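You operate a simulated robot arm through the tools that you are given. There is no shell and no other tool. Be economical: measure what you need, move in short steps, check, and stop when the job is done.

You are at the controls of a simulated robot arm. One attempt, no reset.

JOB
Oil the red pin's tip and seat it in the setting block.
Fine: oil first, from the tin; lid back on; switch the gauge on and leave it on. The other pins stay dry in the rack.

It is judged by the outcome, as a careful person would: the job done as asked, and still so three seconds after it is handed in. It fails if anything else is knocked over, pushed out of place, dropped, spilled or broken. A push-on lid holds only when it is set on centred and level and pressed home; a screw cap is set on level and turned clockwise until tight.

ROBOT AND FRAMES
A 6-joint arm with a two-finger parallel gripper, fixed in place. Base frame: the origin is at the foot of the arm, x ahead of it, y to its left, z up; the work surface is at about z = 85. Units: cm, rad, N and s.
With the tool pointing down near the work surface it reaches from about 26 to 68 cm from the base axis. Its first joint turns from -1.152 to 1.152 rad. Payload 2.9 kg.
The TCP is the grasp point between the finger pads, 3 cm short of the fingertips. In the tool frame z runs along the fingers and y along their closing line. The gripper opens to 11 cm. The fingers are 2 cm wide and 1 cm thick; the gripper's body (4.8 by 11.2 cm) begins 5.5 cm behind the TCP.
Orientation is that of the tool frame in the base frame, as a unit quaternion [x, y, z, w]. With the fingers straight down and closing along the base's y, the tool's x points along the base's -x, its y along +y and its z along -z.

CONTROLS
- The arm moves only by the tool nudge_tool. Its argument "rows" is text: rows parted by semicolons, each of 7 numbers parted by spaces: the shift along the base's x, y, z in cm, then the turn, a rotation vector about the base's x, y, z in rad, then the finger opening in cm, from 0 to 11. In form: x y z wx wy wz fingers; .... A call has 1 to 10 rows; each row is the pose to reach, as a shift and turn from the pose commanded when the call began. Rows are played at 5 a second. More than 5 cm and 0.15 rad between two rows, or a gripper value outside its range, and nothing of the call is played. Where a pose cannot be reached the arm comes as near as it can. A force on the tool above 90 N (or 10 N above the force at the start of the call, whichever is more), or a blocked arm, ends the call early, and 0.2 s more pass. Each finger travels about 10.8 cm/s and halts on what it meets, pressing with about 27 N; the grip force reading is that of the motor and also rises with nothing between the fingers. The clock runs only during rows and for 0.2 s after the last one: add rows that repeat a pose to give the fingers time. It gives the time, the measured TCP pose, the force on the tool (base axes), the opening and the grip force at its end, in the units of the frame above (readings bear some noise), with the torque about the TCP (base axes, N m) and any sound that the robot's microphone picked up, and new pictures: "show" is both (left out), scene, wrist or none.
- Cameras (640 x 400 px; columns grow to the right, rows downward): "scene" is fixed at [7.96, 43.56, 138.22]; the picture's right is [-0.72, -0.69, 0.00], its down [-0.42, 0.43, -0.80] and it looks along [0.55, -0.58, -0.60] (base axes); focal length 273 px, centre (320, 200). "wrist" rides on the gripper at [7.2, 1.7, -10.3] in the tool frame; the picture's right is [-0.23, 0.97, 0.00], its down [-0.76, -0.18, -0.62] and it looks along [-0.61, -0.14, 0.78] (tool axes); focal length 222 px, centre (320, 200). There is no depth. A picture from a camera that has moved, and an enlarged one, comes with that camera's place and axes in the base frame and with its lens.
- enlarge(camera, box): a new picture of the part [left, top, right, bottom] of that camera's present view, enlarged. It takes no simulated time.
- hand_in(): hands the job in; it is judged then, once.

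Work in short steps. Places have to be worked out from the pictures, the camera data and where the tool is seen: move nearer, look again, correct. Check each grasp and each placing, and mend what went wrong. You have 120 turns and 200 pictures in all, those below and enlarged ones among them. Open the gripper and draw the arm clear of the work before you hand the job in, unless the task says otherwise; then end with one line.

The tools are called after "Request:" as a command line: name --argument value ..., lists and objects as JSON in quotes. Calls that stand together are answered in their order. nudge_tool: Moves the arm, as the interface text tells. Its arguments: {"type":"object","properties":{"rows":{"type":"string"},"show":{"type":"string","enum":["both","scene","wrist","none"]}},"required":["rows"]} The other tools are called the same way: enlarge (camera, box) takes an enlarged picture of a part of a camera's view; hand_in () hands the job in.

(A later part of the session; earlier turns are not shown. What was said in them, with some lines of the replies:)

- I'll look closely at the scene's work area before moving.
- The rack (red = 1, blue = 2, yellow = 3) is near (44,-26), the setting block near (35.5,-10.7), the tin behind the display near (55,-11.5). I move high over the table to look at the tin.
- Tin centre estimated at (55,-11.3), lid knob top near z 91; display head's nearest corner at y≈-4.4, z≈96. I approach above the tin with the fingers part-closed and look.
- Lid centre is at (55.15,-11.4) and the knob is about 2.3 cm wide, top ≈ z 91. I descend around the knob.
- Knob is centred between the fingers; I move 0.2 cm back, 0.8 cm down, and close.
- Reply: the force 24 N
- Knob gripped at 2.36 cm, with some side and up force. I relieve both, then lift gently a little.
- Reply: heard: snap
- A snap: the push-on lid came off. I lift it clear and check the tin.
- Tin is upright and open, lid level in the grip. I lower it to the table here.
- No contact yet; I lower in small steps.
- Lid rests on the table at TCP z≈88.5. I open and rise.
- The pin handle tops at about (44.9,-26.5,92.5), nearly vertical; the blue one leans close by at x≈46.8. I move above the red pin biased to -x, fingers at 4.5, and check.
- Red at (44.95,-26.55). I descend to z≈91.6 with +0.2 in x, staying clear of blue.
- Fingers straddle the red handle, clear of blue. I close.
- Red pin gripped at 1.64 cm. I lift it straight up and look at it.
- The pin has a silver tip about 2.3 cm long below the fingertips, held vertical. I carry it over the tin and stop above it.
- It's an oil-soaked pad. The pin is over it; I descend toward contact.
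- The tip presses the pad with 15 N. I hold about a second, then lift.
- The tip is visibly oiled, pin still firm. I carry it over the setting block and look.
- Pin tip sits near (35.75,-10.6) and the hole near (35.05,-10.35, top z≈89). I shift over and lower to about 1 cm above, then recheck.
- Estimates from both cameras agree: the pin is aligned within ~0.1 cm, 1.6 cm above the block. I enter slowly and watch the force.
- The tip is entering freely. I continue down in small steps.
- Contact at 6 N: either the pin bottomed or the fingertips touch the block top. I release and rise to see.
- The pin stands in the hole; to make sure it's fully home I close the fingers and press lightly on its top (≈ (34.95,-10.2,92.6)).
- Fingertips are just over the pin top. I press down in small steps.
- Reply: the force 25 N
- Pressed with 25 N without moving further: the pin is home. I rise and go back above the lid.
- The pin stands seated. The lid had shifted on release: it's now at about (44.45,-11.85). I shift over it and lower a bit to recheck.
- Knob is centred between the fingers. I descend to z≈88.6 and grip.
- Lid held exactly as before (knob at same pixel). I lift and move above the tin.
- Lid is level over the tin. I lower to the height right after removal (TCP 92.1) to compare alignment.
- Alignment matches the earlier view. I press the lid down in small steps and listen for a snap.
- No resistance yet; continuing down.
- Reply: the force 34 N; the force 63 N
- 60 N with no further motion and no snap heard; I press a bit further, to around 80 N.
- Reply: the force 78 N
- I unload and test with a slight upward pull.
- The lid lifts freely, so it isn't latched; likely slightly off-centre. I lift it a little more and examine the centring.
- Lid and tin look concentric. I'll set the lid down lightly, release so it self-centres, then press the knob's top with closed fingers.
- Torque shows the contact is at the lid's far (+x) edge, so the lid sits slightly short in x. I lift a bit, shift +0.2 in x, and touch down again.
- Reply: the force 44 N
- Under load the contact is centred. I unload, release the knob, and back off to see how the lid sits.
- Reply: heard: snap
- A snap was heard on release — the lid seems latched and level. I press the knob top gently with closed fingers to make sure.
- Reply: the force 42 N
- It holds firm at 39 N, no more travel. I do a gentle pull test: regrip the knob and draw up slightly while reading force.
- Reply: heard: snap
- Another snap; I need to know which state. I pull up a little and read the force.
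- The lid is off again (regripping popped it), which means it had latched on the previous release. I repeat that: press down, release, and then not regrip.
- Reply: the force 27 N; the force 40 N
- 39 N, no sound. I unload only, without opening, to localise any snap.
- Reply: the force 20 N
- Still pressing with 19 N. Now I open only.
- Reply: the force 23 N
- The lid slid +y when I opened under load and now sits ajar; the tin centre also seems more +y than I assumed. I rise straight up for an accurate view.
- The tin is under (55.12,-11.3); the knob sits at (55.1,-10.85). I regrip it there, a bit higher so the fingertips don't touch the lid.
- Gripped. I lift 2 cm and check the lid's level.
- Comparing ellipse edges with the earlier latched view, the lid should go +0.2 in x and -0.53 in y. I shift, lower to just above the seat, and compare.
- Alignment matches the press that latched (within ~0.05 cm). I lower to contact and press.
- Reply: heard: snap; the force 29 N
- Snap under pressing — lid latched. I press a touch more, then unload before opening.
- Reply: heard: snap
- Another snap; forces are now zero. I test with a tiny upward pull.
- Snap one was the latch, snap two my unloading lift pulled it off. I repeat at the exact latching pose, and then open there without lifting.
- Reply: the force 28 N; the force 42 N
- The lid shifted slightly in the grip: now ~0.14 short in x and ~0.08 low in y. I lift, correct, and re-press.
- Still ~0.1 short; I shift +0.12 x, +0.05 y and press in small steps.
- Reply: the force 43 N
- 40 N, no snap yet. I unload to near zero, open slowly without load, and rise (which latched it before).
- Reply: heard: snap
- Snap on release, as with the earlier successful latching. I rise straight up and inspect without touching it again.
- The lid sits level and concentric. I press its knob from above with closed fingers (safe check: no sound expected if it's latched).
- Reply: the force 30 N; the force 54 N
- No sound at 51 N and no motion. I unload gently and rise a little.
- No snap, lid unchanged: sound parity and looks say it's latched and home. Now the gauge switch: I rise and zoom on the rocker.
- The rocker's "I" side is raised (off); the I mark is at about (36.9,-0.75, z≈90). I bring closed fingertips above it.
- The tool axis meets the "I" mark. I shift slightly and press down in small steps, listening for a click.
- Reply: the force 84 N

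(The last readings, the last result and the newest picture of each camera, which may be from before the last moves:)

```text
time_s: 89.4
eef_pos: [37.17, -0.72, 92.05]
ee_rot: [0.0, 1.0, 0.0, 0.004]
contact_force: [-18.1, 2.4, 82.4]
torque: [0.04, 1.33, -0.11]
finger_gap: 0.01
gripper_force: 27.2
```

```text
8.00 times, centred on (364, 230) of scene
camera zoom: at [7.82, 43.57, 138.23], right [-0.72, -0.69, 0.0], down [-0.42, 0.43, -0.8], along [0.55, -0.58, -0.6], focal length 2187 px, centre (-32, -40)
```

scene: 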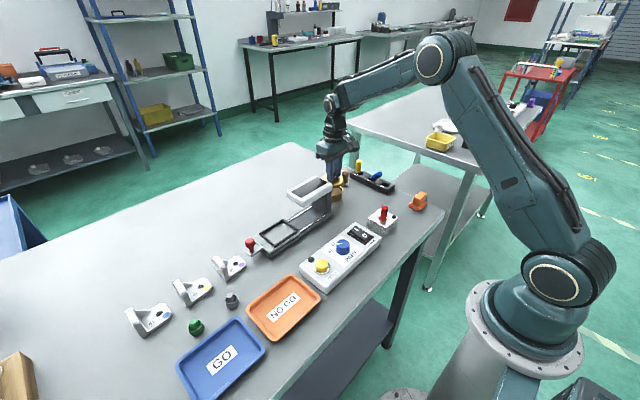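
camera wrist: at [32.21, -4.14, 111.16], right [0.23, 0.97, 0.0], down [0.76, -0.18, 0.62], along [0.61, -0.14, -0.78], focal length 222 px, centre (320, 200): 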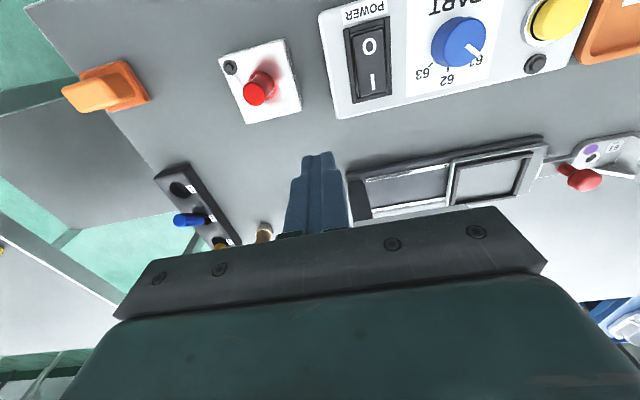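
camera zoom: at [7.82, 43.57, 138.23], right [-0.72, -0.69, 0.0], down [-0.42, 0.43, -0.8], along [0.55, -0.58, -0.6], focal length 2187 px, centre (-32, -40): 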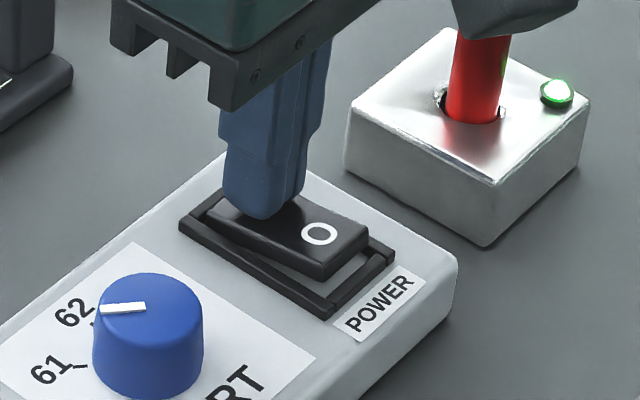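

The rocker flipped to "I" and the setting block's lamp lit green. I back off straight up.

Request:
nudge_tool --rows "0 0 0.3 0 0 0 0; 0 0 2 0 0 0 0; 0 0 6 0 0 0 0; 0 0 10 0 0 0 0; 0 -4 12 0 0 0 2; 0 -8 14 0 0 0 5; 0 -12 14 0 0 0 5; 0 -12 14 0 0 0 5"

Request:
enlarge --camera "scene" --box '[280, 150, 440, 250]'

Request:
enlarge --camera "scene" --box '[318, 170, 350, 205]'

```text
time_s: 91.2
eef_pos: [37.28, -12.59, 105.54]
ee_rot: [0.0, 1.0, 0.0, 0.0]
contact_force: [-0.1, -0.2, -0.6]
torque: [0.0, 0.03, -0.02]
finger_gap: 5.02
gripper_force: 0.1
camera wrist: at [30.12, -10.86, 115.9], right [0.23, 0.97, 0.0], down [0.76, -0.18, 0.62], along [0.61, -0.14, -0.78], focal length 222 px, centre (320, 200)
```

scene: 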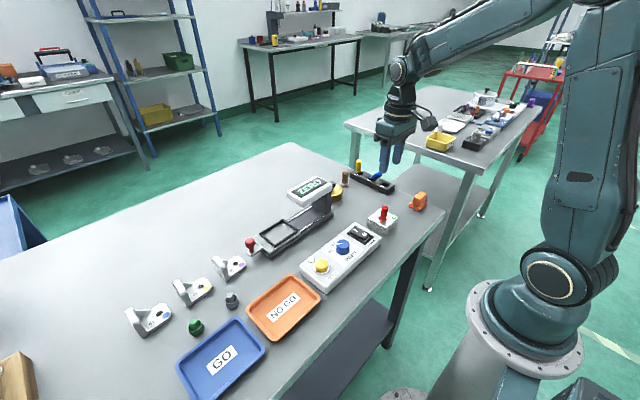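
wrist: 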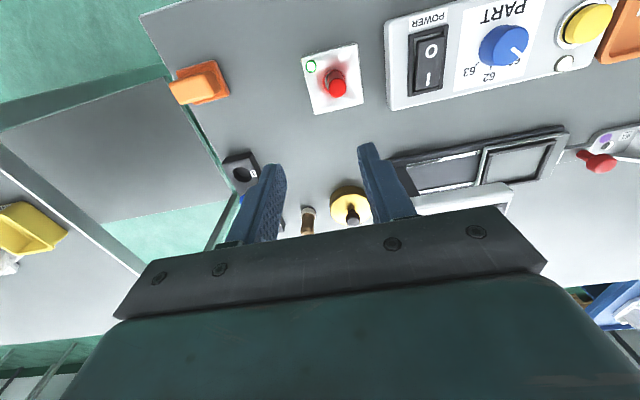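

```text
4.00 times, centred on (360, 200) of scene
camera zoom: at [7.96, 43.56, 138.22], right [-0.72, -0.69, 0.0], down [-0.42, 0.43, -0.8], along [0.55, -0.58, -0.6], focal length 1094 px, centre (160, 200)
```

zoom: 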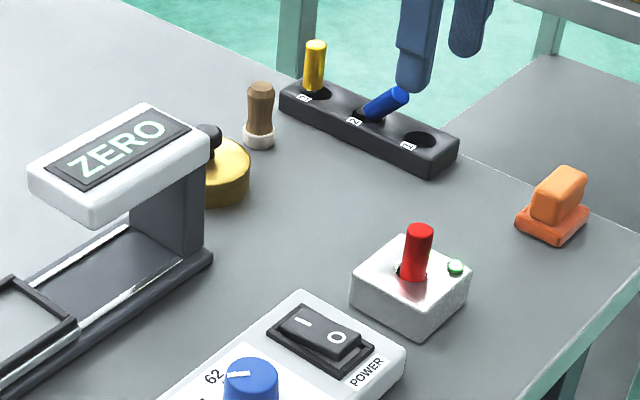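

```text
11.43 times, centred on (334, 188) of scene
camera zoom: at [7.96, 43.56, 138.22], right [-0.72, -0.69, 0.0], down [-0.42, 0.43, -0.8], along [0.55, -0.58, -0.6], focal length 3124 px, centre (160, 343)
```

zoom: 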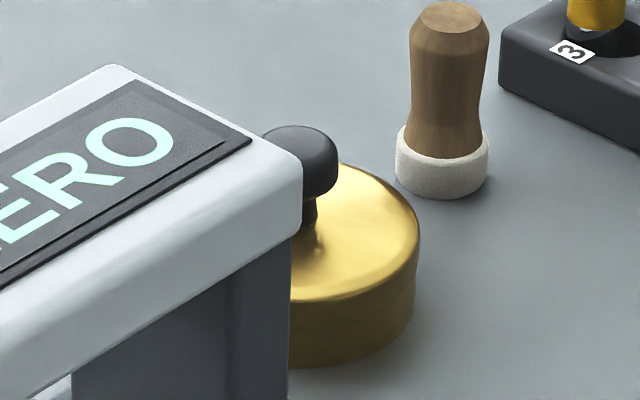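

Display reads "ZERO" (gauge on), block lamp is green, the lid is on level, and the other pins are untouched. I draw the arm well clear and take a last look.

Request:
nudge_tool --rows "-1 -4 4 0 0 0 8; -1.5 -8 8 0 0 0 11; -2 -12 11 0 0 0 11; -2 -15 11 0 0 0 11; -2 -15 11 0 0 0 11" --show "scene"

Request:
enlarge --camera "scene" --box '[280, 150, 440, 250]'

Request:
enlarge --camera "wrist" --box '[300, 0, 640, 212]'

```text
refused: row 1 steps farther than a row can; nothing moved
```

```text
4.00 times, centred on (360, 200) of scene
camera zoom: at [7.96, 43.56, 138.22], right [-0.72, -0.69, 0.0], down [-0.42, 0.43, -0.8], along [0.55, -0.58, -0.6], focal length 1094 px, centre (160, 200)
```

zoom: 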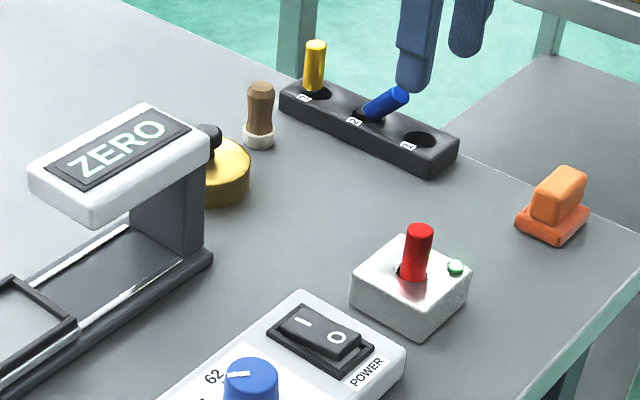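

```text
1.88 times, centred on (470, 106) of wrist
camera zoom: at [30.12, -10.86, 115.9], right [0.23, 0.97, 0.0], down [0.76, -0.18, 0.62], along [0.61, -0.14, -0.78], focal length 418 px, centre (38, 377)
```

zoom: 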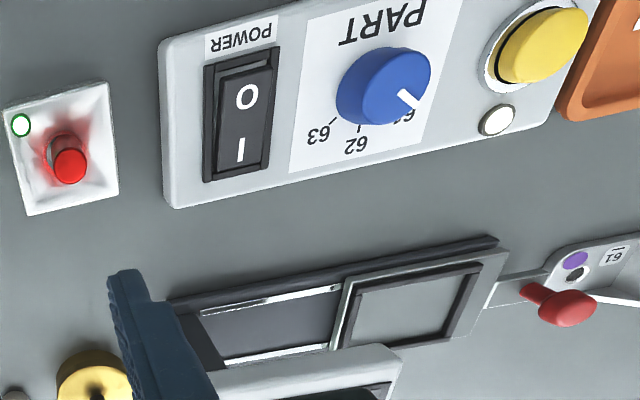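

The steps were too long; I repeat the retreat with shorter rows.

Request:
nudge_tool --rows "0 0 4 0 0 0 8; 0 0 8 0 0 0 11; -1 -4 10 0 0 0 11; -1 -8 10 0 0 0 11; -1 -12 10 0 0 0 11; -1 -12 10 0 0 0 11; -1 -12 10 0 0 0 11"

Request:
enlarge --camera "scene" --box '[280, 150, 440, 250]'

```text
time_s: 92.8
eef_pos: [36.09, -24.63, 115.56]
ee_rot: [0.0, 1.0, 0.0, 0.0]
contact_force: [0.3, -0.5, -0.4]
torque: [0.01, 0.02, 0.0]
finger_gap: 11.03
gripper_force: 0.0
camera wrist: at [28.81, -22.97, 125.92], right [0.23, 0.97, 0.0], down [0.76, -0.18, 0.62], along [0.61, -0.14, -0.78], focal length 222 px, centre (320, 200)
```

scene: 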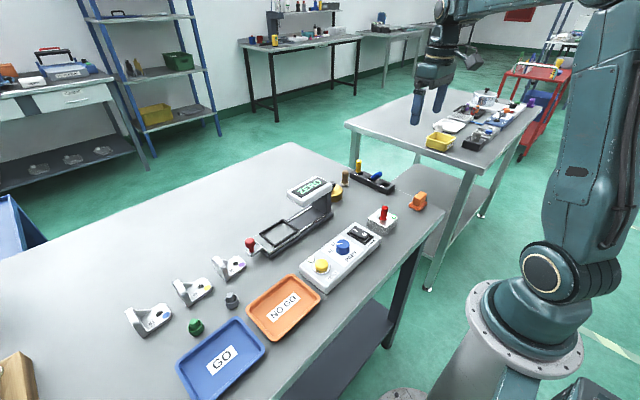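
wrist: 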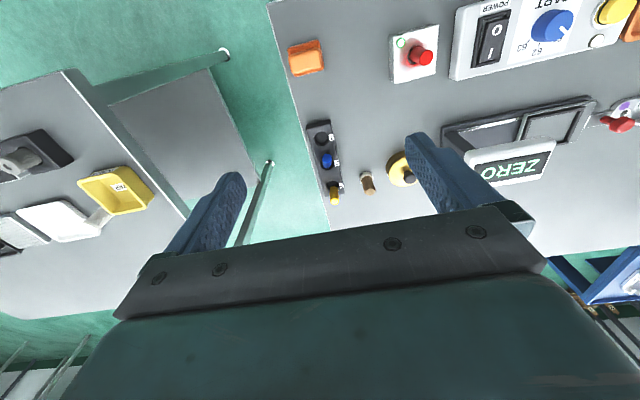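

```text
4.00 times, centred on (360, 200) of scene
camera zoom: at [7.96, 43.56, 138.22], right [-0.72, -0.69, 0.0], down [-0.42, 0.43, -0.8], along [0.55, -0.58, -0.6], focal length 1094 px, centre (160, 200)
```

zoom: 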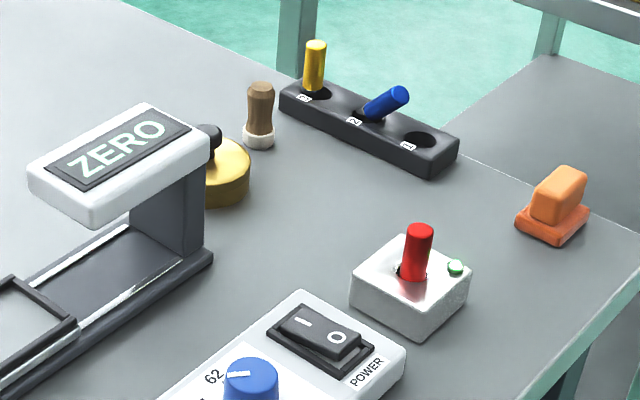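

Everything is in place: pin oiled and seated (green lamp), lid on, gauge on, other pins in the rack, arm clear. I hand it in.

Request:
hand_in

```text
The job is handed in.
```

The job is handed in: the red pin's tip is oiled and the pin seated (block lamp green), the gauge is on, and the other pins are dry in the rack. The tin's lid is back on, but it popped off twice before the last snap and I did not pull-test it after that; the tin also ended up about 2 mm from where it started.
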